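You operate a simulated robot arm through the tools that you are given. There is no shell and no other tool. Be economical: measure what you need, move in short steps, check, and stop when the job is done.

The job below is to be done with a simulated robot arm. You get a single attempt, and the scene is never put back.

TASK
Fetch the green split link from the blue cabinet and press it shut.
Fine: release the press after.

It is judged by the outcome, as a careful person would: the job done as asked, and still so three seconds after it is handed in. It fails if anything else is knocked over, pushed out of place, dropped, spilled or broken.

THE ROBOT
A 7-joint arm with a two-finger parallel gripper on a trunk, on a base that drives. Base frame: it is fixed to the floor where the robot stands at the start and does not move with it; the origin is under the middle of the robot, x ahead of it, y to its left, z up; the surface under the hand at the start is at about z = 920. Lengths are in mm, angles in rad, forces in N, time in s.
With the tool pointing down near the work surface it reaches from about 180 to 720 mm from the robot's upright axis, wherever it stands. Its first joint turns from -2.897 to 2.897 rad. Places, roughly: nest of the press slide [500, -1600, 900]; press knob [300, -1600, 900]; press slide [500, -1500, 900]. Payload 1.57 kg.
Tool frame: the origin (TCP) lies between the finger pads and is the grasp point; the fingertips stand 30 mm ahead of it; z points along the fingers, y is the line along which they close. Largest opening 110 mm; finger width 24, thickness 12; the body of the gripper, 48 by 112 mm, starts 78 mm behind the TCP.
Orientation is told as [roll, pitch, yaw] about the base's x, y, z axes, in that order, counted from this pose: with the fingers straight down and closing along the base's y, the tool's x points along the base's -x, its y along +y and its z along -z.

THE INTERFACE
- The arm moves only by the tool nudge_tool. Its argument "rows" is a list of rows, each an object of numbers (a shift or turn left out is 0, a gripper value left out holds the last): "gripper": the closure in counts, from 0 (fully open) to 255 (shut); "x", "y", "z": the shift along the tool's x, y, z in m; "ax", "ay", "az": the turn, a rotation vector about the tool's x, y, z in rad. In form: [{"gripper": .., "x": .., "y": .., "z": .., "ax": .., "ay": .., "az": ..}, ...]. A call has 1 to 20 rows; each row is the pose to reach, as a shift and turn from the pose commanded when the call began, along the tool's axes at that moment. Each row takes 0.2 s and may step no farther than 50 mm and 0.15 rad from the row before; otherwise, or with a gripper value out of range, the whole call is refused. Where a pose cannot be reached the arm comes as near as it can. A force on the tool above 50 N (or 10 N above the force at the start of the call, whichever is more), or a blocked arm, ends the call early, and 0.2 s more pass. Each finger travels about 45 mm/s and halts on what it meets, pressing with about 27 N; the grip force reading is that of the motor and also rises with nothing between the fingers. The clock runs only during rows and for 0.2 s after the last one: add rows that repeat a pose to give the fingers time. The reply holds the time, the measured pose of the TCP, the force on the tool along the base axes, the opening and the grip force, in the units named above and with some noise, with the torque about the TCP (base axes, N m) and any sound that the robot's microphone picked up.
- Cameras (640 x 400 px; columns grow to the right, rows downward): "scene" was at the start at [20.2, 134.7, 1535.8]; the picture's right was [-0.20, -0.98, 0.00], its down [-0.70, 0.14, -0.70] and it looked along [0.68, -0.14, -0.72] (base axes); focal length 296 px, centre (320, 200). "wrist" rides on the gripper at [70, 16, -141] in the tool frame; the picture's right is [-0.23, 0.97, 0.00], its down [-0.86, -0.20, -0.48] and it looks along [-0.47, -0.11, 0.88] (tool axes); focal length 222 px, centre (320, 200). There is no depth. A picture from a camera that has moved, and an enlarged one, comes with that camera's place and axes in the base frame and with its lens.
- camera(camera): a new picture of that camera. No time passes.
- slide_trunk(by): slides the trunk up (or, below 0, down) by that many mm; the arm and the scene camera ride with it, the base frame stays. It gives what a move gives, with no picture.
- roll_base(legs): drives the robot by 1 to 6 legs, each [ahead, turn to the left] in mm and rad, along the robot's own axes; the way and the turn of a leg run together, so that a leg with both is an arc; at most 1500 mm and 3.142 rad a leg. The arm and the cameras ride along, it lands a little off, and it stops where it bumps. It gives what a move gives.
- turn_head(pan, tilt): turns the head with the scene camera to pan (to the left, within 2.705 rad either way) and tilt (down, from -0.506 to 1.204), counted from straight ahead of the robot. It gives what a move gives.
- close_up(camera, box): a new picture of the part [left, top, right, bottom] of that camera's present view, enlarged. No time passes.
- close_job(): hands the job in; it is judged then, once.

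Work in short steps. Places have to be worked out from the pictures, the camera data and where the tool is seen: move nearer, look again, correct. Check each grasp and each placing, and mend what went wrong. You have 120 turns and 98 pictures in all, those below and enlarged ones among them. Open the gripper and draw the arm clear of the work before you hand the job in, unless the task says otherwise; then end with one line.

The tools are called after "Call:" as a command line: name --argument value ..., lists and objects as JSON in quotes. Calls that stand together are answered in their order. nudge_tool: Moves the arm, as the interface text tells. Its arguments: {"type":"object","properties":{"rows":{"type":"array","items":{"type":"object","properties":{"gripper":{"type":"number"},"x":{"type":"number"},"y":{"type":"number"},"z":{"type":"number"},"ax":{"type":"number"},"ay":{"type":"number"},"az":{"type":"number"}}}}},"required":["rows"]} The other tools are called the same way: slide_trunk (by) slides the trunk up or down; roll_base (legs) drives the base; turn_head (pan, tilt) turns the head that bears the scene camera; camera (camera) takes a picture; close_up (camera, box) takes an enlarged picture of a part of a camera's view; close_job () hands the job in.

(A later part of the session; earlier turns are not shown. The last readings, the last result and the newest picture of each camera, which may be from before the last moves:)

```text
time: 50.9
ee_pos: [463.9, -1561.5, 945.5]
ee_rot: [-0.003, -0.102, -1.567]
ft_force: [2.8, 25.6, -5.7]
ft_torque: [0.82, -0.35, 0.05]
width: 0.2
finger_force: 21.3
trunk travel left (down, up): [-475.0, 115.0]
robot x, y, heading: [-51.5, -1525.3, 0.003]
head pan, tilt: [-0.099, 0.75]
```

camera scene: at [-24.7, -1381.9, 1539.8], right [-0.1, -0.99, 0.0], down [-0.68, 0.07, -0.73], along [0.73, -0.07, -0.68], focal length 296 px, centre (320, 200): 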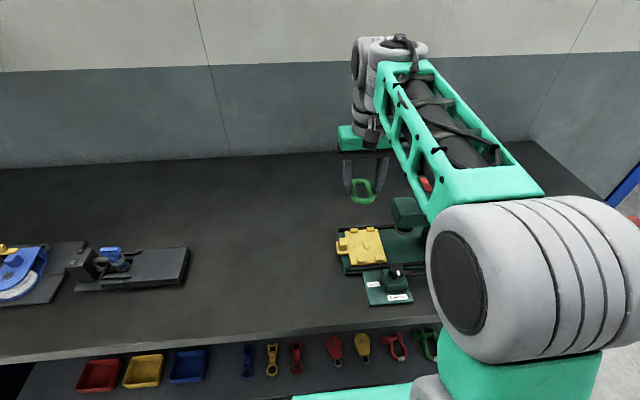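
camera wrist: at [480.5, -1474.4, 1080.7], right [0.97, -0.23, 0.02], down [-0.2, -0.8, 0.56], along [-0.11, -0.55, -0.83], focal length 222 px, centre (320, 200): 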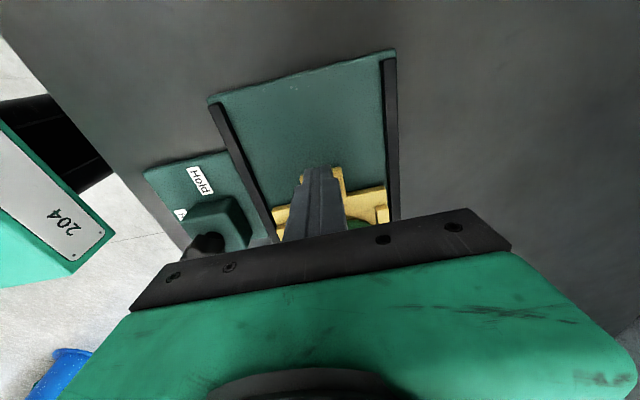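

The slide is against its end stop, with 25 N reacting. I'll back off along +y, rise and straighten.

Call:
nudge_tool --rows '[{"x": 0.01, "z": 0.0}, {"x": 0.04}, {"x": 0.08}, {"x": 0.11, "z": -0.04, "ay": 0.05}, {"x": 0.12, "z": -0.09, "ay": 0.1}, {"x": 0.12, "z": -0.14, "ay": 0.1}, {"x": 0.12, "z": -0.19, "ay": 0.1}, {"x": 0.12, "z": -0.24, "ay": 0.1}, {"x": 0.12, "z": -0.24, "ay": 0.1}]'

Call:
close_up --camera "scene" --box '[320, 130, 500, 310]'

Call:
camera --camera "wrist"

```text
refused: row 5 steps farther than a row can; nothing moved
```

```text
2.22 times, centred on (410, 220) of scene
camera zoom: at [-24.8, -1378.8, 1539.4], right [-0.1, -1.0, 0.0], down [-0.68, 0.07, -0.73], along [0.73, -0.07, -0.68], focal length 657 px, centre (120, 156)
```

zoom: 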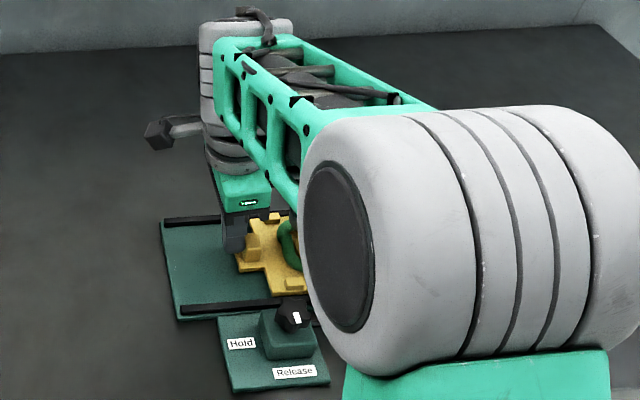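

```text
57 pictures are left
camera wrist: at [480.9, -1478.8, 1079.8], right [0.97, -0.22, 0.02], down [-0.2, -0.8, 0.56], along [-0.11, -0.55, -0.83], focal length 222 px, centre (320, 200)
```

wrist: 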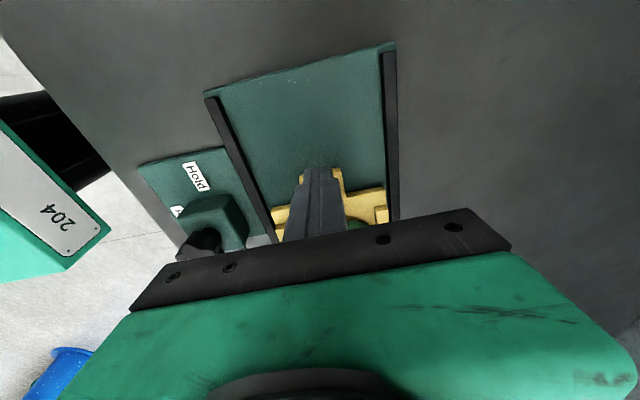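

One step was too long, so I'll retry with smaller ones.

Call:
nudge_tool --rows '[{"x": 0.01}, {"x": 0.04}, {"x": 0.08}, {"x": 0.11, "z": -0.03, "ay": 0.05}, {"x": 0.12, "z": -0.07, "ay": 0.1}, {"x": 0.12, "z": -0.11, "ay": 0.1}, {"x": 0.12, "z": -0.155, "ay": 0.1}, {"x": 0.12, "z": -0.2, "ay": 0.1}, {"x": 0.12, "z": -0.24, "ay": 0.1}, {"x": 0.12, "z": -0.24, "ay": 0.1}]'

Call:
close_up --camera "scene" --box '[320, 130, 500, 310]'

Call:
camera --camera "wrist"

```text
time: 53.0
ee_pos: [464.0, -1422.9, 1174.0]
ee_rot: [0.0, 0.0, -1.571]
ft_force: [-0.1, 0.3, 1.0]
ft_torque: [0.01, 0.01, -0.01]
width: 0.0
finger_force: 21.3
trunk travel left (down, up): [-475.0, 115.0]
robot x, y, heading: [-47.4, -1524.5, -0.0]
head pan, tilt: [-0.099, 0.75]
```

```text
2.22 times, centred on (410, 220) of scene
camera zoom: at [-25.1, -1381.8, 1539.8], right [-0.1, -0.99, 0.0], down [-0.68, 0.07, -0.73], along [0.73, -0.07, -0.68], focal length 657 px, centre (120, 156)
```

zoom: 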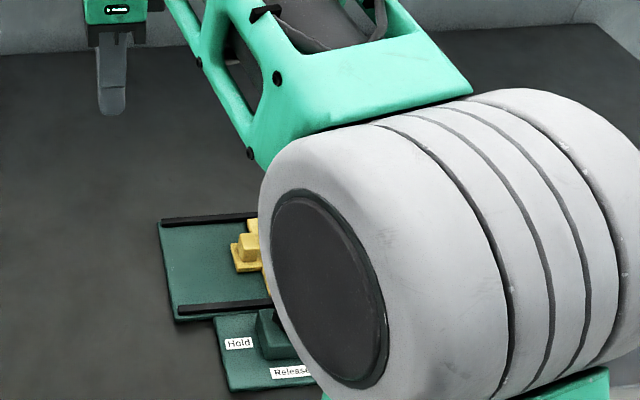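

```text
55 pictures are left
camera wrist: at [480.4, -1352.6, 1315.2], right [0.97, -0.23, 0.0], down [-0.2, -0.86, 0.48], along [-0.11, -0.47, -0.88], focal length 222 px, centre (320, 200)
```

wrist: 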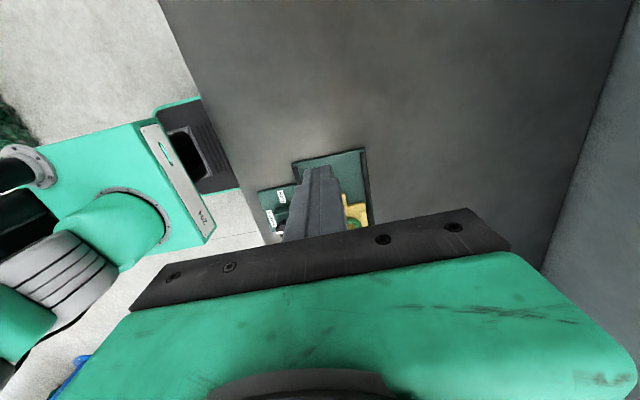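

The slide is home. The knob is at about [349, -1599, top ~942], its mark pointing to Release (-x). Hold is at +y, a 90° clockwise turn seen from above. I'll move above the knob with yaw back at 0 and the fingers partly open.

Call:
nudge_tool --rows '[{"y": -0.02, "x": -0.01, "az": -0.143, "gripper": 90}, {"y": -0.045, "x": -0.02, "az": -0.286}, {"y": -0.07, "x": -0.035, "az": -0.428}, {"y": -0.095, "x": -0.05, "az": -0.571}, {"y": -0.115, "x": -0.065, "az": -0.714}, {"y": -0.115, "x": -0.085, "az": -0.857}, {"y": -0.115, "x": -0.105, "az": -1.0}, {"y": -0.115, "x": -0.125, "az": -1.142, "z": 0.02}, {"y": -0.115, "x": -0.145, "az": -1.285, "z": 0.04}, {"y": -0.115, "x": -0.165, "az": -1.428, "z": 0.06}, {"y": -0.115, "x": -0.176, "az": -1.571, "z": 0.084}, {"y": -0.115, "x": -0.176, "az": -1.571, "z": 0.084}]'

Call:
camera --camera "wrist"

Call:
close_up --camera "scene" --box '[320, 130, 500, 310]'

```text
time: 55.6
ee_pos: [349.8, -1601.0, 1090.3]
ee_rot: [0.0, 0.0, 0.001]
ft_force: [0.8, 0.8, -0.3]
ft_torque: [-0.01, 0.01, 0.02]
width: 71.4
finger_force: 0.1
trunk travel left (down, up): [-475.0, 115.0]
robot x, y, heading: [-47.6, -1529.2, -0.002]
head pan, tilt: [-0.099, 0.75]
```

```text
54 pictures are left
camera wrist: at [279.6, -1583.8, 1232.2], right [0.23, 0.97, 0.0], down [0.86, -0.2, 0.48], along [0.47, -0.11, -0.88], focal length 222 px, centre (320, 200)
```

wrist: 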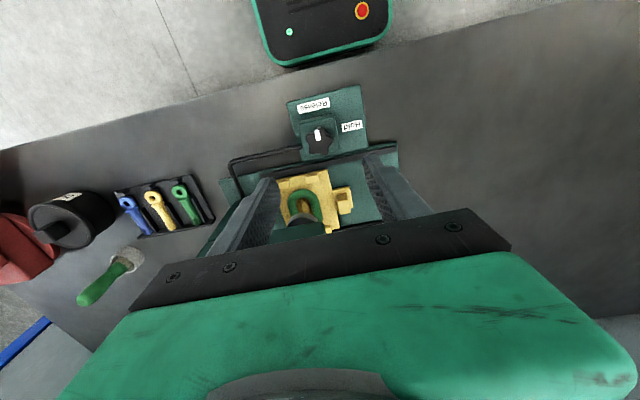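

```text
2.22 times, centred on (410, 220) of scene
camera zoom: at [-25.0, -1381.9, 1539.9], right [-0.1, -0.99, 0.0], down [-0.68, 0.07, -0.73], along [0.73, -0.07, -0.68], focal length 657 px, centre (120, 156)
```

zoom: 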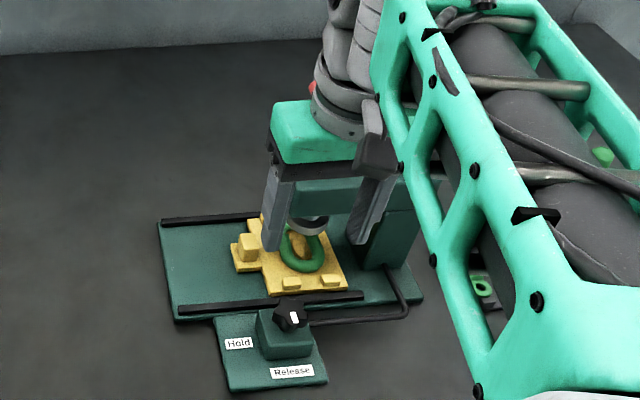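

Call:
close_up --camera "wrist" --box '[260, 70, 420, 190]'

Call:
close_up --camera "scene" --box '[370, 240, 430, 300]'

```text
3.33 times, centred on (340, 130) of wrist
camera zoom: at [279.6, -1583.8, 1232.2], right [0.23, 0.97, 0.0], down [0.86, -0.2, 0.48], along [0.47, -0.11, -0.88], focal length 740 px, centre (253, 433)
```

zoom: 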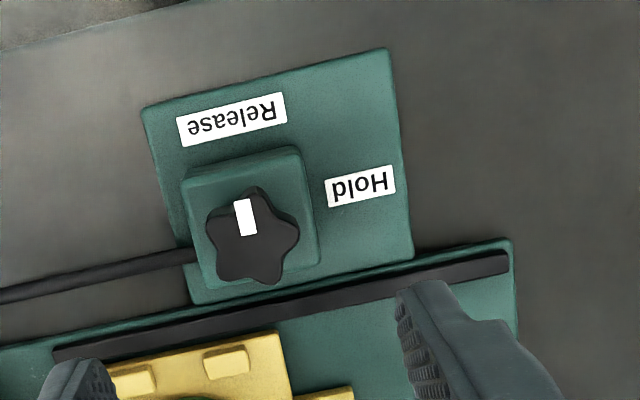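

```text
6.67 times, centred on (400, 270) of scene
camera zoom: at [-25.0, -1381.9, 1539.9], right [-0.1, -0.99, 0.0], down [-0.68, 0.07, -0.73], along [0.73, -0.07, -0.68], focal length 1970 px, centre (-213, -267)
```

zoom: 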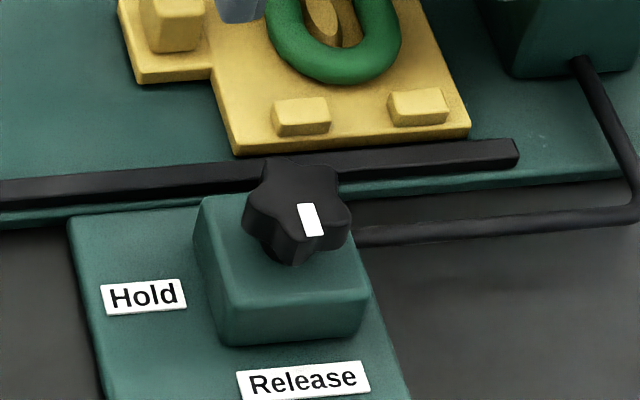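

The knob's centre is at [347.5, -1599.5], its top is at ~950 and it is ~36 mm across. I'll lower with the fingertips at ~937 and look before gripping.

Call:
nudge_tool --rows '[{"x": 0.002, "y": 0.001, "z": 0.04}, {"x": 0.002, "y": 0.001, "z": 0.08}, {"x": 0.002, "y": 0.001, "z": 0.105}, {"x": 0.002, "y": 0.001, "z": 0.123}, {"x": 0.002, "y": 0.001, "z": 0.123}]'

Call:
close_up --camera "wrist" --box '[240, 90, 420, 230]'

Call:
close_up --camera "scene" --box '[340, 210, 440, 300]'

```text
time: 56.9
ee_pos: [346.2, -1599.3, 964.2]
ee_rot: [0.001, 0.0, 0.001]
ft_force: [0.5, -0.9, 0.3]
ft_torque: [-0.02, 0.03, -0.01]
width: 71.1
finger_force: 0.1
trunk travel left (down, up): [-475.0, 115.0]
robot x, y, heading: [-48.6, -1526.7, -0.0]
head pan, tilt: [-0.099, 0.75]
```

```text
2.86 times, centred on (330, 160) of wrist
camera zoom: at [276.6, -1582.2, 1107.0], right [0.23, 0.97, 0.0], down [0.86, -0.2, 0.48], along [0.47, -0.11, -0.88], focal length 635 px, centre (291, 314)
```

zoom: 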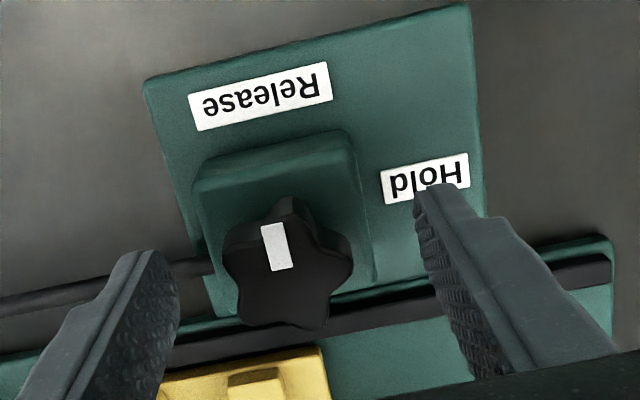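

```text
4.44 times, centred on (390, 255) of scene
camera zoom: at [-25.0, -1381.9, 1539.9], right [-0.1, -0.99, 0.0], down [-0.68, 0.07, -0.73], along [0.73, -0.07, -0.68], focal length 1314 px, centre (9, -44)
```

zoom: 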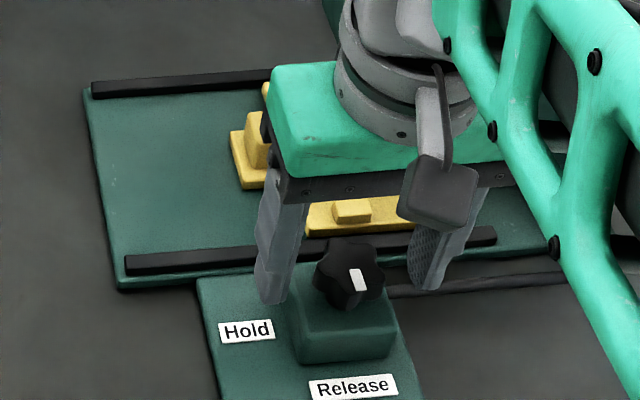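

The alignment is good, so I'll close on the knob.

Call:
nudge_tool --rows '[{"gripper": 255, "y": -0.001}, {"gripper": 255, "y": -0.001}, {"gripper": 255, "y": -0.001}, {"gripper": 255, "y": -0.001}, {"gripper": 255, "y": -0.001}]'

Call:
close_up --camera "wrist" --box '[240, 90, 420, 230]'

```text
time: 58.0
ee_pos: [345.8, -1601.5, 966.4]
ee_rot: [0.001, 0.0, -0.001]
ft_force: [0.3, -14.8, -1.6]
ft_torque: [-0.71, 0.01, -0.1]
width: 34.8
finger_force: 40.5
trunk travel left (down, up): [-475.0, 115.0]
robot x, y, heading: [-51.9, -1528.2, -0.008]
head pan, tilt: [-0.099, 0.75]
```

```text
2.86 times, centred on (330, 160) of wrist
camera zoom: at [276.8, -1584.1, 1107.5], right [0.23, 0.97, 0.0], down [0.85, -0.2, 0.48], along [0.47, -0.11, -0.88], focal length 635 px, centre (291, 314)
```

zoom: 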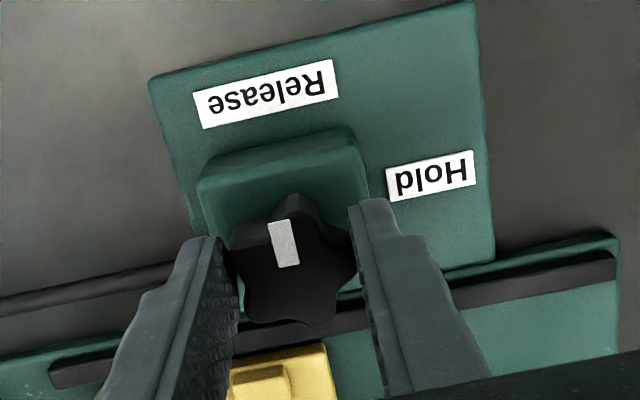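

It is gripped at 35 mm, with a small side load towards -y. I'll ease 1.5 mm to -y and turn the first 45° clockwise.

Call:
nudge_tool --rows '[{"y": -0.0015}, {"y": -0.0015, "az": 0.13}, {"y": -0.0015, "az": 0.26}, {"y": -0.0015, "az": 0.39}, {"y": -0.0015, "az": 0.52}, {"y": -0.0015, "az": 0.65}, {"y": -0.0015, "az": 0.78}, {"y": -0.0015, "az": 0.78}]'

Call:
close_up --camera "wrist" --box '[240, 90, 420, 230]'

```text
time: 59.9
ee_pos: [346.9, -1599.3, 965.5]
ee_rot: [0.002, -0.001, -0.777]
ft_force: [5.6, 2.5, -3.3]
ft_torque: [0.5, -0.44, 0.02]
width: 34.3
finger_force: 42.3
trunk travel left (down, up): [-475.0, 115.0]
robot x, y, heading: [-51.4, -1528.1, 0.003]
head pan, tilt: [-0.099, 0.75]
```

```text
2.86 times, centred on (330, 160) of wrist
camera zoom: at [309.2, -1538.1, 1107.5], right [0.85, 0.53, 0.0], down [0.47, -0.74, 0.48], along [0.26, -0.4, -0.88], focal length 635 px, centre (291, 314)
```

zoom: 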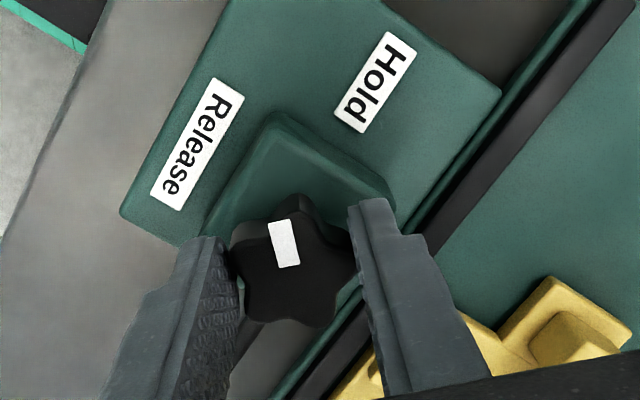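

The knob turns with the tool, so I'll complete the remaining 45°.

Call:
nudge_tool --rows '[{"az": 0.13}, {"az": 0.26}, {"az": 0.39}, {"az": 0.52}, {"az": 0.65}, {"az": 0.79}, {"az": 0.79}]'

Call:
close_up --camera "wrist" --box '[240, 90, 420, 230]'

```text
time: 61.5
ee_pos: [348.7, -1597.6, 965.3]
ee_rot: [0.0, -0.001, -1.571]
ft_force: [20.6, 12.4, -2.3]
ft_torque: [1.02, -0.56, 0.03]
width: 34.7
finger_force: 42.2
trunk travel left (down, up): [-475.0, 115.0]
robot x, y, heading: [-48.4, -1526.3, -0.003]
head pan, tilt: [-0.099, 0.75]
```

```text
2.86 times, centred on (330, 160) of wrist
camera zoom: at [365.3, -1528.0, 1107.4], right [0.97, -0.23, 0.0], down [-0.2, -0.85, 0.48], along [-0.11, -0.47, -0.88], focal length 635 px, centre (291, 314)
```

zoom: 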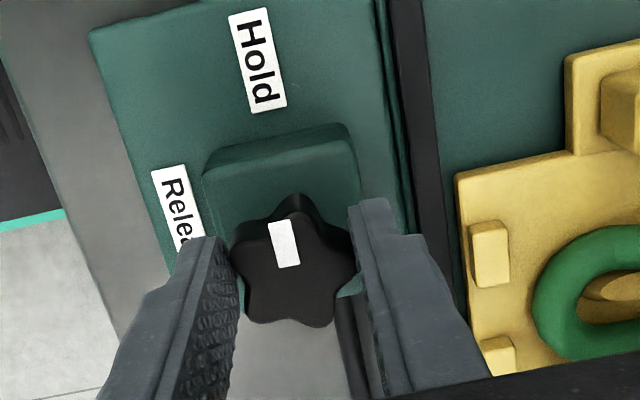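

The mark now points at Hold. I'll let go, rise and check.

Call:
nudge_tool --rows '[{"gripper": 110}, {"gripper": 90}, {"gripper": 90}, {"gripper": 90, "z": -0.04}, {"z": -0.08}, {"z": -0.12}, {"z": -0.16}, {"z": -0.2}, {"z": -0.24}, {"z": -0.24}]'

Call:
camera --camera "wrist"

Call:
close_up --camera "scene" --box '[320, 130, 500, 310]'

```text
time: 63.6
ee_pos: [346.8, -1599.4, 1206.5]
ee_rot: [0.0, 0.001, -1.57]
ft_force: [0.8, -0.7, 0.5]
ft_torque: [-0.02, 0.04, 0.0]
width: 71.2
finger_force: 0.0
trunk travel left (down, up): [-475.0, 115.0]
robot x, y, heading: [-51.4, -1525.9, -0.008]
head pan, tilt: [-0.099, 0.75]
```

```text
45 pictures are left
camera wrist: at [363.5, -1530.9, 1347.3], right [0.97, -0.23, 0.0], down [-0.2, -0.86, 0.48], along [-0.11, -0.47, -0.88], focal length 222 px, centre (320, 200)
```

wrist: 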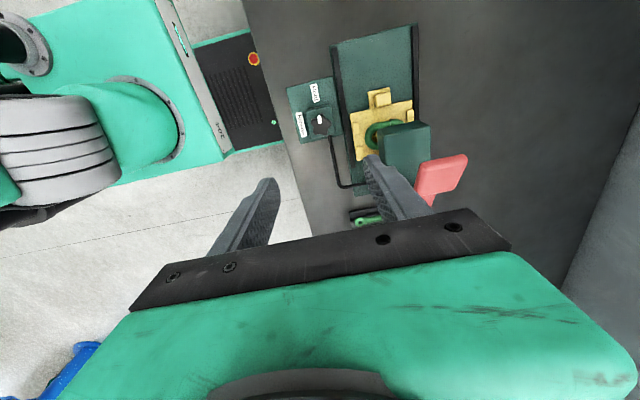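

```text
2.22 times, centred on (410, 220) of scene
camera zoom: at [-25.1, -1381.9, 1539.8], right [-0.1, -0.99, 0.0], down [-0.68, 0.07, -0.73], along [0.73, -0.07, -0.68], focal length 657 px, centre (120, 156)
```

zoom: 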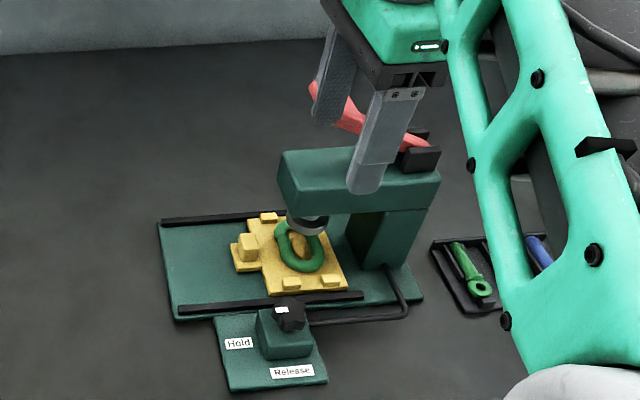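

The knob is on Hold. Next comes the red lever, with its pad around [465, -1640, 1130]. I'll close the fingers and hover above it.

Call:
nudge_tool --rows '[{"z": -0.025, "gripper": 255}, {"z": -0.03, "y": 0.03, "x": -0.01}, {"z": -0.03, "y": 0.06, "x": -0.02}, {"z": -0.03, "y": 0.09, "x": -0.035}, {"z": -0.03, "y": 0.118, "x": -0.046}, {"z": -0.03, "y": 0.118, "x": -0.046}]'

Call:
close_up --camera "wrist" --box '[200, 50, 460, 250]'

Call:
close_up --camera "scene" --box '[320, 80, 500, 280]'

```text
time: 65.0
ee_pos: [467.0, -1645.8, 1237.4]
ee_rot: [-0.001, 0.0, -1.569]
ft_force: [-0.1, 0.4, 0.2]
ft_torque: [0.0, 0.01, 0.01]
width: 0.0
finger_force: 20.9
trunk travel left (down, up): [-475.0, 115.0]
robot x, y, heading: [-51.9, -1525.8, -0.003]
head pan, tilt: [-0.099, 0.75]
```

```text
2.00 times, centred on (330, 150) of wrist
camera zoom: at [482.6, -1575.6, 1379.4], right [0.97, -0.23, 0.0], down [-0.2, -0.86, 0.48], along [-0.11, -0.47, -0.88], focal length 444 px, centre (300, 300)
```

zoom: 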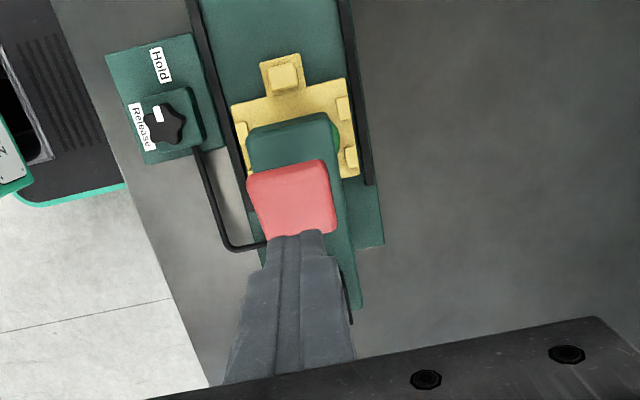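

```text
2.00 times, centred on (410, 180) of scene
camera zoom: at [-25.0, -1381.9, 1539.9], right [-0.1, -0.99, 0.0], down [-0.68, 0.07, -0.73], along [0.73, -0.07, -0.68], focal length 591 px, centre (140, 240)
```

zoom: 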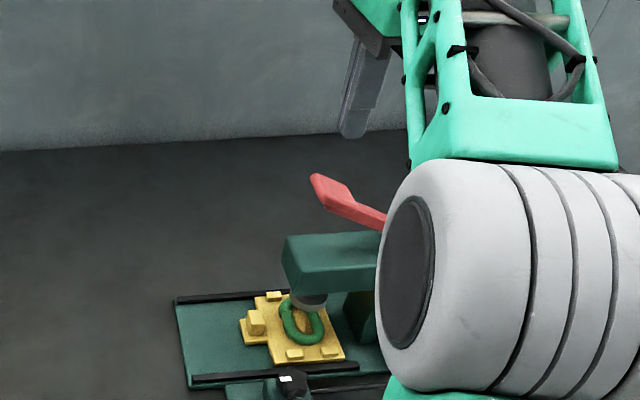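

The pad centre is at about [463, -1645], under the tool. I'll lower to it, then press down in small steps.

Call:
nudge_tool --rows '[{"z": 0.035, "y": -0.003}, {"z": 0.065, "y": -0.003}, {"z": 0.07, "y": -0.003}, {"z": 0.075, "y": -0.003}, {"z": 0.08, "y": -0.003}, {"z": 0.085, "y": -0.003}, {"z": 0.09, "y": -0.003}, {"z": 0.095, "y": -0.003, "x": 0.002}, {"z": 0.1, "y": -0.003, "x": 0.004}, {"z": 0.105, "y": -0.003, "x": 0.006}, {"z": 0.11, "y": -0.003, "x": 0.008}]'

Call:
close_up --camera "scene" --box '[320, 110, 480, 290]'

```text
time: 67.5
ee_pos: [462.3, -1636.8, 1125.7]
ee_rot: [-0.001, 0.0, -1.569]
ft_force: [0.7, -3.1, 3.0]
ft_torque: [-0.08, 0.0, 0.01]
width: 0.1
finger_force: 21.1
trunk travel left (down, up): [-475.0, 115.0]
robot x, y, heading: [-45.9, -1525.0, -0.005]
head pan, tilt: [-0.099, 0.75]
```

```text
2.22 times, centred on (400, 200) of scene
camera zoom: at [-25.3, -1382.3, 1539.9], right [-0.1, -0.99, 0.0], down [-0.68, 0.07, -0.73], along [0.73, -0.07, -0.68], focal length 657 px, centre (142, 200)
```

zoom: 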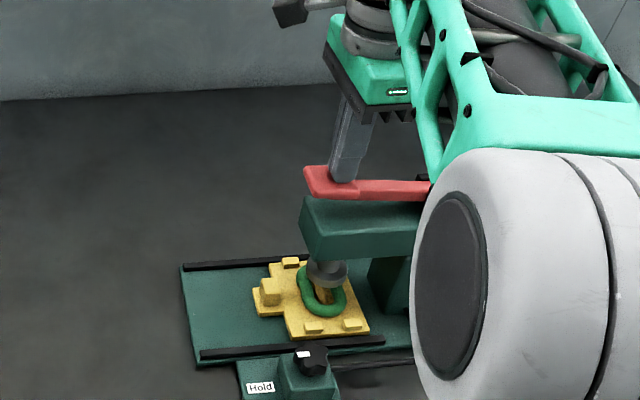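

The lever is coming down and the ram is descending. I'll keep pressing.

Call:
nudge_tool --rows '[{"z": 0.004}, {"z": 0.008}, {"z": 0.012}, {"z": 0.016}, {"z": 0.02}, {"z": 0.024}, {"z": 0.028}]'

Call:
close_up --camera "scene" --box '[320, 110, 480, 290]'

```text
time: 68.7
ee_pos: [462.8, -1636.0, 1117.1]
ee_rot: [0.021, -0.005, -1.567]
ft_force: [-6.6, 1.7, 15.6]
ft_torque: [0.28, 0.27, 0.12]
width: 0.2
finger_force: 21.1
trunk travel left (down, up): [-475.0, 115.0]
robot x, y, heading: [-49.0, -1526.7, 0.002]
head pan, tilt: [-0.099, 0.75]
stopped in row 6: the force on the tool passed its limit at 54 N (the readings are from after the stop); the commanded pose is now the measured one
```

```text
2.22 times, centred on (400, 200) of scene
camera zoom: at [-28.0, -1381.1, 1539.5], right [-0.1, -0.99, 0.0], down [-0.68, 0.07, -0.73], along [0.73, -0.07, -0.68], focal length 657 px, centre (142, 200)
```

zoom: 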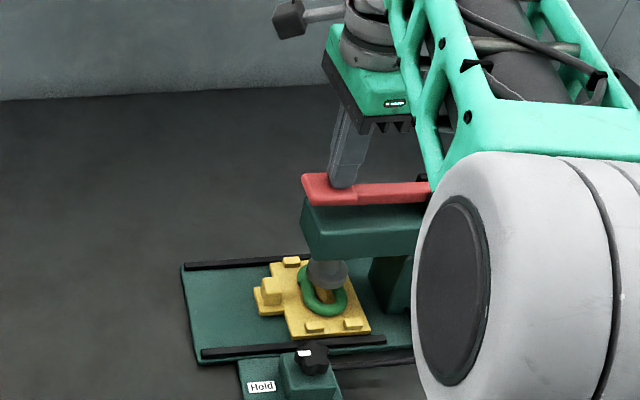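

The lever stopped at about horizontal with 54 N. I'll zoom in to see whether the ram reached the link.

Call:
close_up --camera "scene" --box '[375, 205, 435, 265]'

```text
6.67 times, centred on (405, 235) of scene
camera zoom: at [-28.0, -1381.1, 1539.5], right [-0.1, -0.99, 0.0], down [-0.68, 0.07, -0.73], along [0.73, -0.07, -0.68], focal length 1970 px, centre (-247, -33)
```

zoom: 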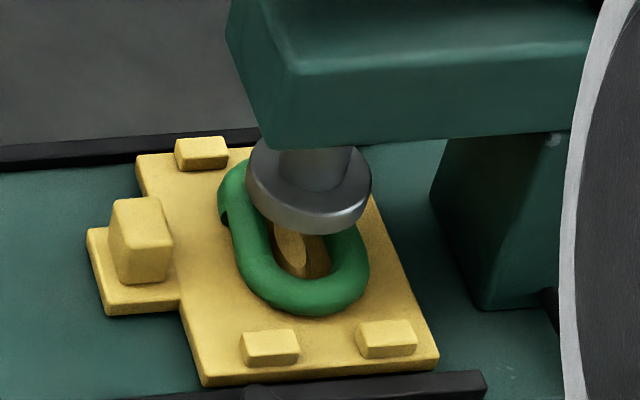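

The ram is lower but not yet firmly on the link, so this may be a pump lever. I'll raise the tool and see what the lever and ram do.

Call:
nudge_tool --rows '[{"z": -0.015}, {"z": -0.04}, {"z": -0.07}, {"z": -0.09}, {"z": -0.09}]'

Call:
close_up --camera "scene" --box '[320, 110, 480, 290]'

```text
time: 69.9
ee_pos: [464.2, -1637.2, 1203.4]
ee_rot: [0.013, -0.003, -1.566]
ft_force: [-0.1, -0.5, 0.2]
ft_torque: [-0.01, 0.05, 0.01]
width: 0.0
finger_force: 21.5
trunk travel left (down, up): [-475.0, 115.0]
robot x, y, heading: [-51.2, -1526.8, 0.003]
head pan, tilt: [-0.099, 0.75]
```

```text
2.22 times, centred on (400, 200) of scene
camera zoom: at [-25.3, -1381.8, 1539.8], right [-0.1, -0.99, 0.0], down [-0.68, 0.07, -0.73], along [0.73, -0.07, -0.68], focal length 657 px, centre (142, 200)
```

zoom: 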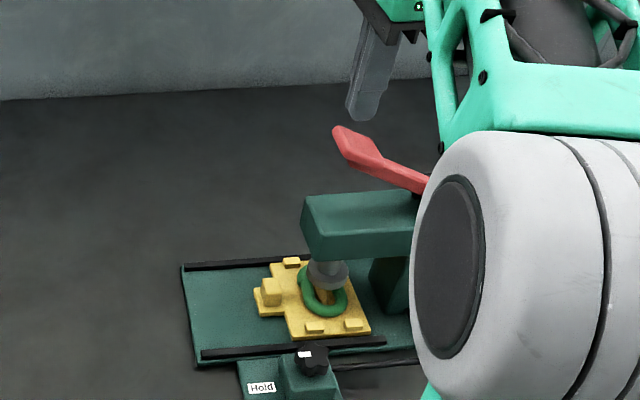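

It is a pump: the lever sprang back and the ram held. I'll do a second stroke.

Call:
nudge_tool --rows '[{"z": 0.03}, {"z": 0.045}, {"z": 0.051}, {"z": 0.057}, {"z": 0.063}, {"z": 0.069}, {"z": 0.075}, {"z": 0.08}, {"z": 0.084}, {"z": 0.086}]'

Call:
close_up --camera "scene" --box '[375, 205, 435, 265]'

```text
time: 72.1
ee_pos: [464.2, -1636.2, 1118.3]
ee_rot: [0.014, -0.005, -1.567]
ft_force: [-0.3, 4.2, 5.5]
ft_torque: [0.15, 0.05, -0.01]
width: 0.0
finger_force: 21.2
trunk travel left (down, up): [-475.0, 115.0]
robot x, y, heading: [-46.8, -1531.2, 0.006]
head pan, tilt: [-0.099, 0.75]
```

```text
6.67 times, centred on (405, 235) of scene
camera zoom: at [-25.7, -1381.1, 1539.8], right [-0.1, -0.99, 0.0], down [-0.68, 0.07, -0.73], along [0.73, -0.07, -0.68], focal length 1970 px, centre (-247, -33)
```

zoom: 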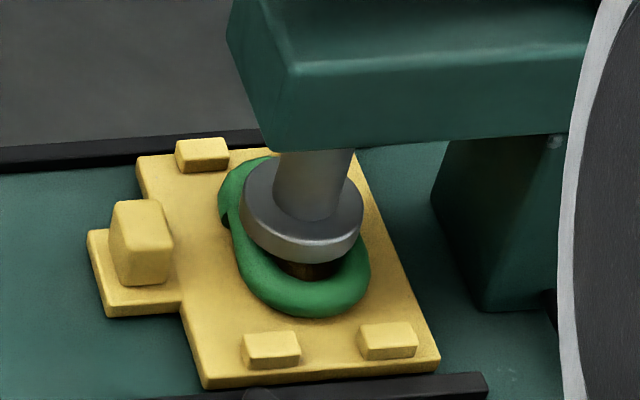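

The ram dropped further and is near or on the link, and the gap still shows. I'll do a third stroke.

Call:
nudge_tool --rows '[{"z": -0.04}, {"z": -0.08}, {"z": -0.08}, {"z": -0.05}, {"z": -0.035}, {"z": -0.028}, {"z": -0.022}, {"z": -0.016}, {"z": -0.01}, {"z": -0.005}, {"z": -0.002}, {"z": 0.0}, {"z": 0.0}]'

Call:
close_up --camera "scene" --box '[375, 205, 435, 265]'

```text
time: 74.9
ee_pos: [465.1, -1637.1, 1117.8]
ee_rot: [0.015, -0.003, -1.568]
ft_force: [-0.7, 2.7, 6.4]
ft_torque: [0.17, 0.04, -0.02]
width: 0.0
finger_force: 21.0
trunk travel left (down, up): [-475.0, 115.0]
robot x, y, heading: [-47.1, -1526.7, -0.004]
head pan, tilt: [-0.099, 0.75]
```

```text
6.67 times, centred on (405, 235) of scene
camera zoom: at [-25.7, -1381.1, 1539.8], right [-0.1, -0.99, 0.0], down [-0.68, 0.07, -0.73], along [0.73, -0.07, -0.68], focal length 1970 px, centre (-247, -33)
```

zoom: 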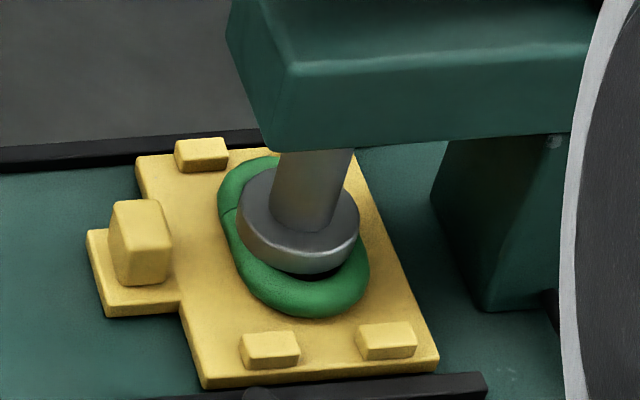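

The gap now looks closed. I'll lift off the lever and zoom in on the split to verify.

Call:
nudge_tool --rows '[{"z": -0.04}, {"z": -0.08}, {"z": -0.1}, {"z": -0.1}]'

Call:
close_up --camera "scene" --box '[388, 215, 418, 245]'

```text
time: 75.9
ee_pos: [463.1, -1635.9, 1216.9]
ee_rot: [0.014, -0.002, -1.567]
ft_force: [-0.3, 0.5, -0.7]
ft_torque: [-0.02, 0.0, -0.01]
width: 0.1
finger_force: 21.3
trunk travel left (down, up): [-475.0, 115.0]
robot x, y, heading: [-50.3, -1531.6, -0.0]
head pan, tilt: [-0.099, 0.75]
```

```text
13.33 times, centred on (403, 230) of scene
camera zoom: at [-25.2, -1381.8, 1539.8], right [-0.1, -0.99, 0.0], down [-0.68, 0.07, -0.73], along [0.73, -0.07, -0.68], focal length 3941 px, centre (-787, -200)
```

zoom: 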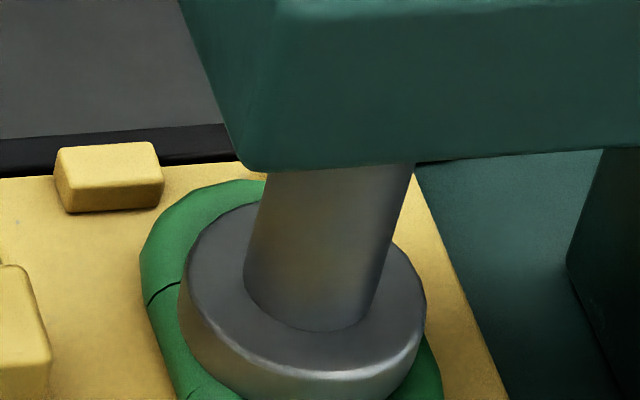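

The seam is closed to a hairline. I'll go to the knob to release: move above it with the fingers partly open.

Call:
nudge_tool --rows '[{"y": -0.04, "x": 0.012, "ax": 0.014, "gripper": 90}, {"y": -0.08, "x": 0.025, "ax": 0.014}, {"y": -0.115, "x": 0.037, "ax": 0.014}, {"y": -0.115, "x": 0.037, "z": 0.04, "ax": 0.014}, {"y": -0.115, "x": 0.037, "z": 0.085, "ax": 0.014}, {"y": -0.115, "x": 0.037, "z": 0.13, "ax": 0.014}, {"y": -0.115, "x": 0.037, "z": 0.17, "ax": 0.014}, {"y": -0.115, "x": 0.037, "z": 0.17, "ax": 0.014}]'

Call:
close_up --camera "wrist" --box '[240, 70, 420, 230]'

```text
time: 77.7
ee_pos: [347.2, -1612.3, 993.6]
ee_rot: [-0.129, 0.028, -1.607]
ft_force: [0.3, -0.8, -0.5]
ft_torque: [0.03, 0.06, 0.02]
width: 71.3
finger_force: 0.1
trunk travel left (down, up): [-475.0, 115.0]
robot x, y, heading: [-49.2, -1526.8, 0.001]
head pan, tilt: [-0.099, 0.75]
stopped in row 8: the arm was blocked; the commanded pose is now the measured one
```

```text
2.50 times, centred on (330, 150) of wrist
camera zoom: at [383.6, -1547.0, 1132.9], right [0.96, -0.26, -0.13], down [-0.17, -0.86, 0.48], along [-0.24, -0.43, -0.87], focal length 555 px, centre (295, 325)
```

zoom: 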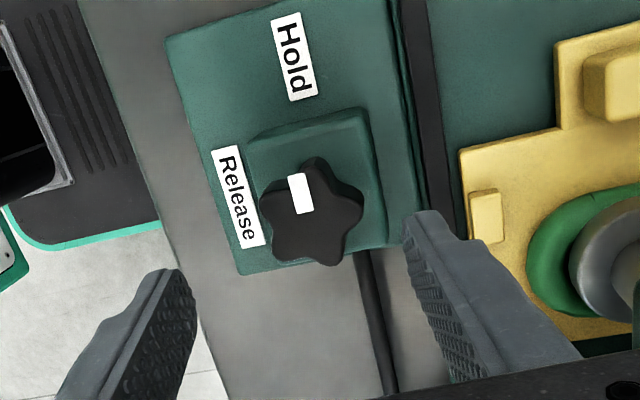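

The arm reports blocked and the pose is off: tilted, and lower than commanded. I'll look at the whole scene before moving again.

Call:
camera --camera "scene"

Call:
camera --camera "wrist"

```text
33 pictures are left
camera scene: at [-24.4, -1381.7, 1531.4], right [-0.1, -0.99, 0.0], down [-0.68, 0.07, -0.73], along [0.73, -0.07, -0.68], focal length 296 px, centre (320, 200)
```

scene: 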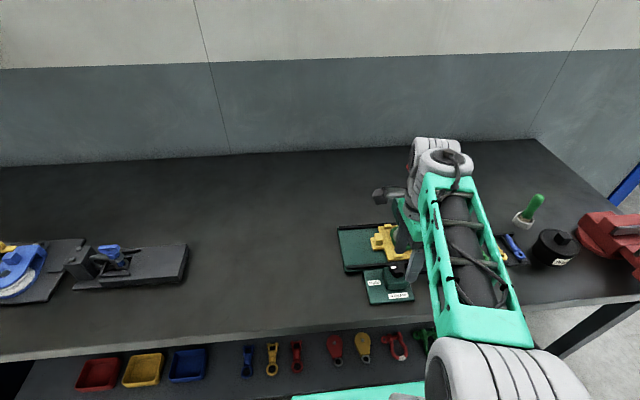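

```text
32 pictures are left
camera wrist: at [383.6, -1547.0, 1132.9], right [0.96, -0.26, -0.13], down [-0.17, -0.86, 0.48], along [-0.24, -0.43, -0.87], focal length 222 px, centre (320, 200)
```

wrist: 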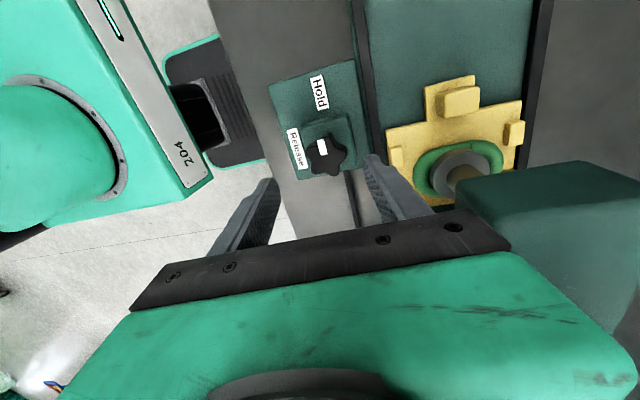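

The forearm and elbow seem to have settled low over the press. I'll back straight up gently and re-check.

Call:
nudge_tool --rows '[{"z": -0.02}, {"z": -0.05}, {"z": -0.08}, {"z": -0.11}, {"z": -0.11}]'

Call:
camera --camera "scene"

```text
time: 78.9
ee_pos: [359.3, -1614.7, 1110.1]
ee_rot: [-0.122, 0.026, -1.607]
ft_force: [0.1, 0.1, -1.0]
ft_torque: [0.03, -0.01, 0.02]
width: 71.0
finger_force: 0.0
trunk travel left (down, up): [-475.0, 115.0]
robot x, y, heading: [-52.5, -1525.6, -0.007]
head pan, tilt: [-0.099, 0.75]
```

```text
31 pictures are left
camera scene: at [-25.1, -1381.8, 1540.0], right [-0.1, -0.99, 0.0], down [-0.68, 0.07, -0.73], along [0.73, -0.07, -0.68], focal length 296 px, centre (320, 200)
```

scene: 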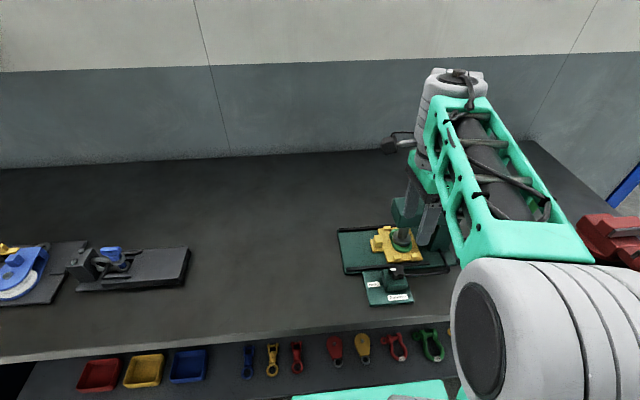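

Recovered, and nothing looks disturbed. I'll straighten the tool and then turn to yaw ≈ -0.785, so the release turn runs -45° to +45° in a comfortable arm posture.

Call:
nudge_tool --rows '[{"z": -0.02, "x": 0.008, "y": -0.006, "ax": -0.06, "ay": -0.013}, {"z": -0.04, "x": 0.016, "y": -0.012, "ax": -0.122, "ay": -0.026}, {"z": -0.06, "x": 0.016, "y": -0.018, "ax": -0.122, "ay": -0.026}, {"z": -0.06, "x": 0.016, "y": -0.018, "ax": -0.122, "ay": -0.026}]'

Call:
nudge_tool --rows '[{"az": -0.14}, {"az": -0.28}, {"az": -0.42}, {"az": -0.56}, {"az": -0.7}, {"az": -0.84}, {"az": -0.98}, {"az": -1.12}, {"az": -1.26}, {"az": -1.4}, {"az": -1.54}, {"az": -1.6}, {"az": -1.6}]'

Call:
camera --camera "scene"

```text
time: 79.9
ee_pos: [350.2, -1600.8, 1173.2]
ee_rot: [0.001, 0.001, -1.606]
ft_force: [-0.1, 0.2, -0.4]
ft_torque: [-0.02, 0.02, 0.0]
width: 71.2
finger_force: 0.0
trunk travel left (down, up): [-475.0, 115.0]
robot x, y, heading: [-50.1, -1524.0, -0.003]
head pan, tilt: [-0.099, 0.75]
```

```text
time: 82.7
ee_pos: [349.8, -1599.8, 1174.5]
ee_rot: [-0.001, -0.001, -0.004]
ft_force: [0.4, -0.8, -0.2]
ft_torque: [-0.01, 0.0, 0.01]
width: 71.2
finger_force: 0.2
trunk travel left (down, up): [-475.0, 115.0]
robot x, y, heading: [-46.8, -1523.1, 0.004]
head pan, tilt: [-0.099, 0.75]
```

```text
30 pictures are left
camera scene: at [-25.1, -1381.8, 1539.9], right [-0.1, -0.99, 0.0], down [-0.68, 0.07, -0.73], along [0.73, -0.07, -0.68], focal length 296 px, centre (320, 200)
```

scene: 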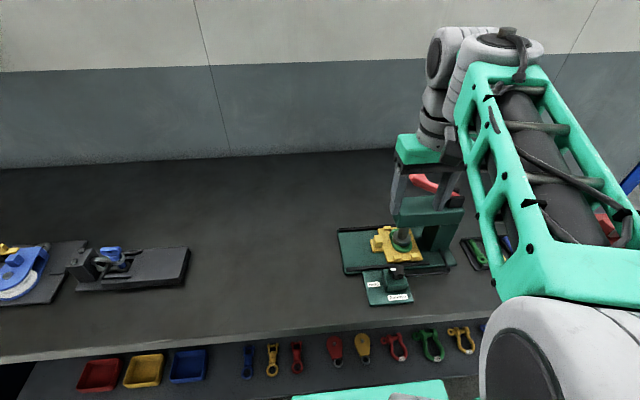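

Now I'll turn to yaw -0.785 and descend partway, watching for blockage.

Call:
nudge_tool --rows '[{"az": 0.14}, {"az": 0.28}, {"az": 0.42}, {"az": 0.56}, {"az": 0.7}, {"az": 0.785}, {"az": 0.785, "z": 0.04}, {"az": 0.785, "z": 0.08}, {"az": 0.785, "z": 0.12}, {"az": 0.785, "z": 0.15}, {"az": 0.785, "z": 0.15}]'

Call:
close_up --camera "wrist" --box '[240, 70, 420, 230]'

```text
time: 85.1
ee_pos: [350.0, -1601.1, 1022.3]
ee_rot: [0.001, 0.001, -0.792]
ft_force: [-0.3, 0.2, -0.1]
ft_torque: [0.05, -0.03, -0.03]
width: 71.4
finger_force: 0.0
trunk travel left (down, up): [-475.0, 115.0]
robot x, y, heading: [-49.2, -1526.5, -0.001]
head pan, tilt: [-0.099, 0.75]
```

```text
2.50 times, centred on (330, 150) of wrist
camera zoom: at [312.9, -1539.4, 1162.7], right [0.85, 0.52, 0.0], down [0.46, -0.75, 0.48], along [0.25, -0.41, -0.88], focal length 555 px, centre (295, 325)
```

zoom: 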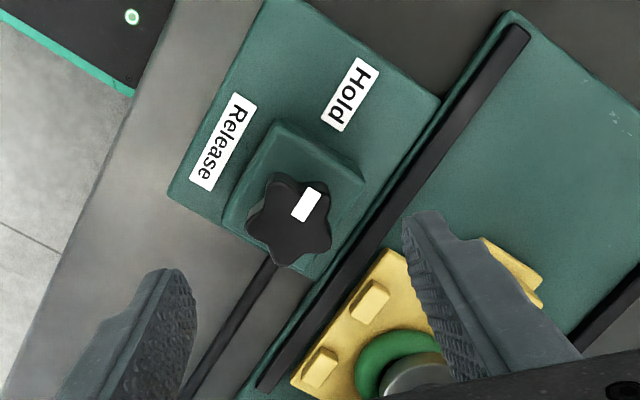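

The knob centre reads [346.5, -1598]. I'll correct, lower to z ≈ 966 and grip.

Call:
nudge_tool --rows '[{"x": 0.004, "y": -0.0007, "z": 0.03}, {"x": 0.004, "y": -0.0007, "z": 0.056}, {"x": 0.004, "y": -0.0007, "z": 0.056}, {"x": 0.004, "y": -0.0007, "z": 0.056, "gripper": 255}, {"x": 0.004, "y": -0.0007, "z": 0.056}, {"x": 0.004, "y": -0.0007, "z": 0.056}, {"x": 0.004, "y": -0.0007, "z": 0.056}]'

Call:
close_up --camera "wrist" --box '[240, 90, 420, 230]'

```text
time: 86.7
ee_pos: [347.4, -1598.5, 965.9]
ee_rot: [0.0, 0.0, -0.79]
ft_force: [-5.5, -5.7, 0.1]
ft_torque: [-0.07, 0.16, -0.03]
width: 34.9
finger_force: 30.3
trunk travel left (down, up): [-475.0, 115.0]
robot x, y, heading: [-46.4, -1527.9, -0.001]
head pan, tilt: [-0.099, 0.75]
```

```text
2.86 times, centred on (330, 160) of wrist
camera zoom: at [309.4, -1537.0, 1108.2], right [0.85, 0.52, 0.0], down [0.46, -0.75, 0.48], along [0.25, -0.41, -0.88], focal length 635 px, centre (291, 314)
```

zoom: 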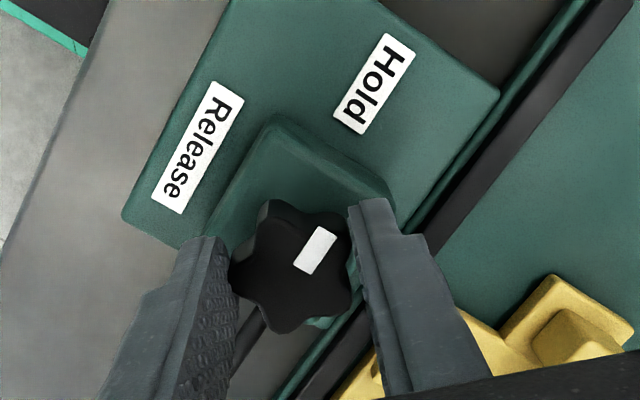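

It is gripped. I'll turn counter-clockwise 90° back to Release.

Call:
nudge_tool --rows '[{"az": -0.13}, {"az": -0.26}, {"az": -0.39}, {"az": -0.52}, {"az": -0.65}, {"az": -0.78}, {"az": -0.91}, {"az": -1.04}, {"az": -1.17}, {"az": -1.3}, {"az": -1.43}, {"az": -1.571}, {"az": -1.571}]'

Call:
close_up --camera "wrist" --box '[240, 90, 420, 230]'

Call:
close_up --camera "scene" --box '[330, 160, 470, 310]'

```text
time: 89.1
ee_pos: [347.6, -1602.6, 965.3]
ee_rot: [-0.004, 0.004, 0.616]
ft_force: [3.1, -21.7, -7.8]
ft_torque: [-1.13, 0.42, -0.09]
width: 35.0
finger_force: 42.1
trunk travel left (down, up): [-475.0, 115.0]
robot x, y, heading: [-50.7, -1526.3, -0.008]
head pan, tilt: [-0.099, 0.75]
stopped in row 12: the force on the tool passed its limit at 51 N (the readings are from after the stop); the commanded pose is now the measured one
```

```text
2.86 times, centred on (330, 160) of wrist
camera zoom: at [280.1, -1628.8, 1108.4], right [-0.38, 0.93, 0.0], down [0.81, 0.33, 0.48], along [0.44, 0.18, -0.88], focal length 635 px, centre (291, 314)
```

zoom: 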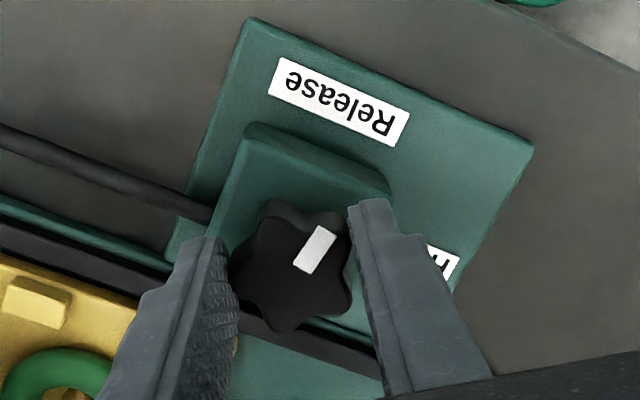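

```text
2.67 times, centred on (400, 235) of scene
camera zoom: at [-23.1, -1384.8, 1540.3], right [-0.11, -0.99, 0.0], down [-0.68, 0.07, -0.73], along [0.73, -0.08, -0.68], focal length 788 px, centre (107, 107)
```

zoom: 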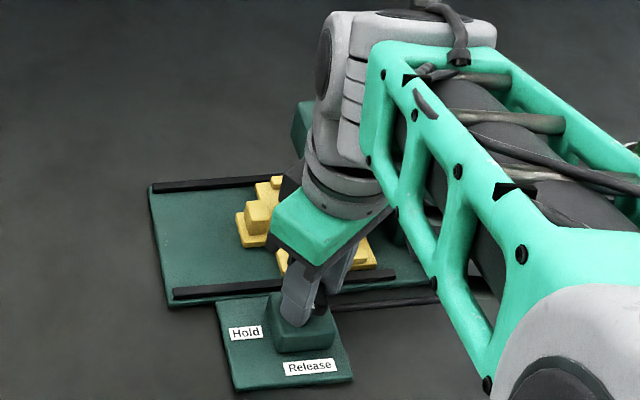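

The turn stopped about 10° short because of a side load. I'll open, rise a little and look at the knob and ram.

Call:
nudge_tool --rows '[{"gripper": 110}, {"gripper": 90}, {"gripper": 90}, {"z": -0.03}, {"z": -0.06}, {"z": -0.06}]'

Call:
close_up --camera "wrist" --box '[210, 70, 410, 230]'

Call:
close_up --camera "scene" --box '[330, 160, 470, 310]'

```text
time: 90.5
ee_pos: [345.1, -1599.4, 1025.8]
ee_rot: [-0.002, 0.001, 0.623]
ft_force: [0.0, 0.8, -0.1]
ft_torque: [-0.01, 0.0, -0.04]
width: 71.2
finger_force: 0.1
trunk travel left (down, up): [-475.0, 115.0]
robot x, y, heading: [-49.1, -1529.2, -0.004]
head pan, tilt: [-0.099, 0.75]
```

```text
2.50 times, centred on (310, 150) of wrist
camera zoom: at [278.6, -1625.6, 1168.4], right [-0.38, 0.92, 0.0], down [0.81, 0.34, 0.48], along [0.44, 0.18, -0.88], focal length 555 px, centre (345, 325)
```

zoom: 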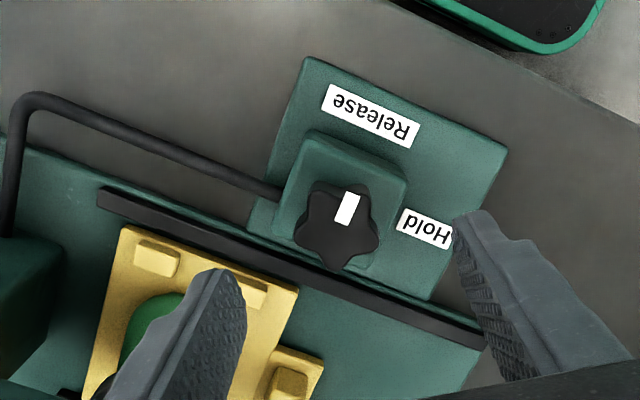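

```text
2.67 times, centred on (400, 235) of scene
camera zoom: at [-24.8, -1382.1, 1539.8], right [-0.1, -0.99, 0.0], down [-0.68, 0.07, -0.73], along [0.73, -0.08, -0.68], focal length 788 px, centre (107, 107)
```

zoom: 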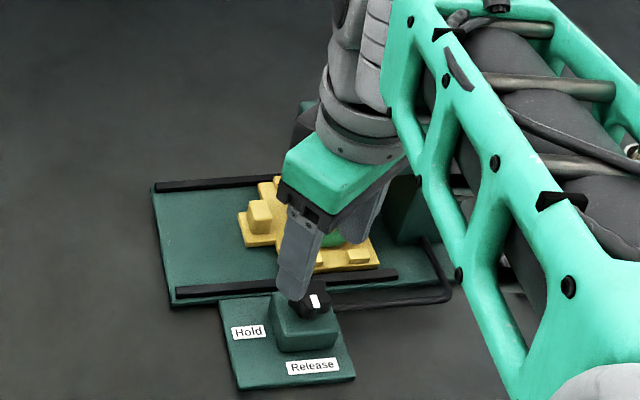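

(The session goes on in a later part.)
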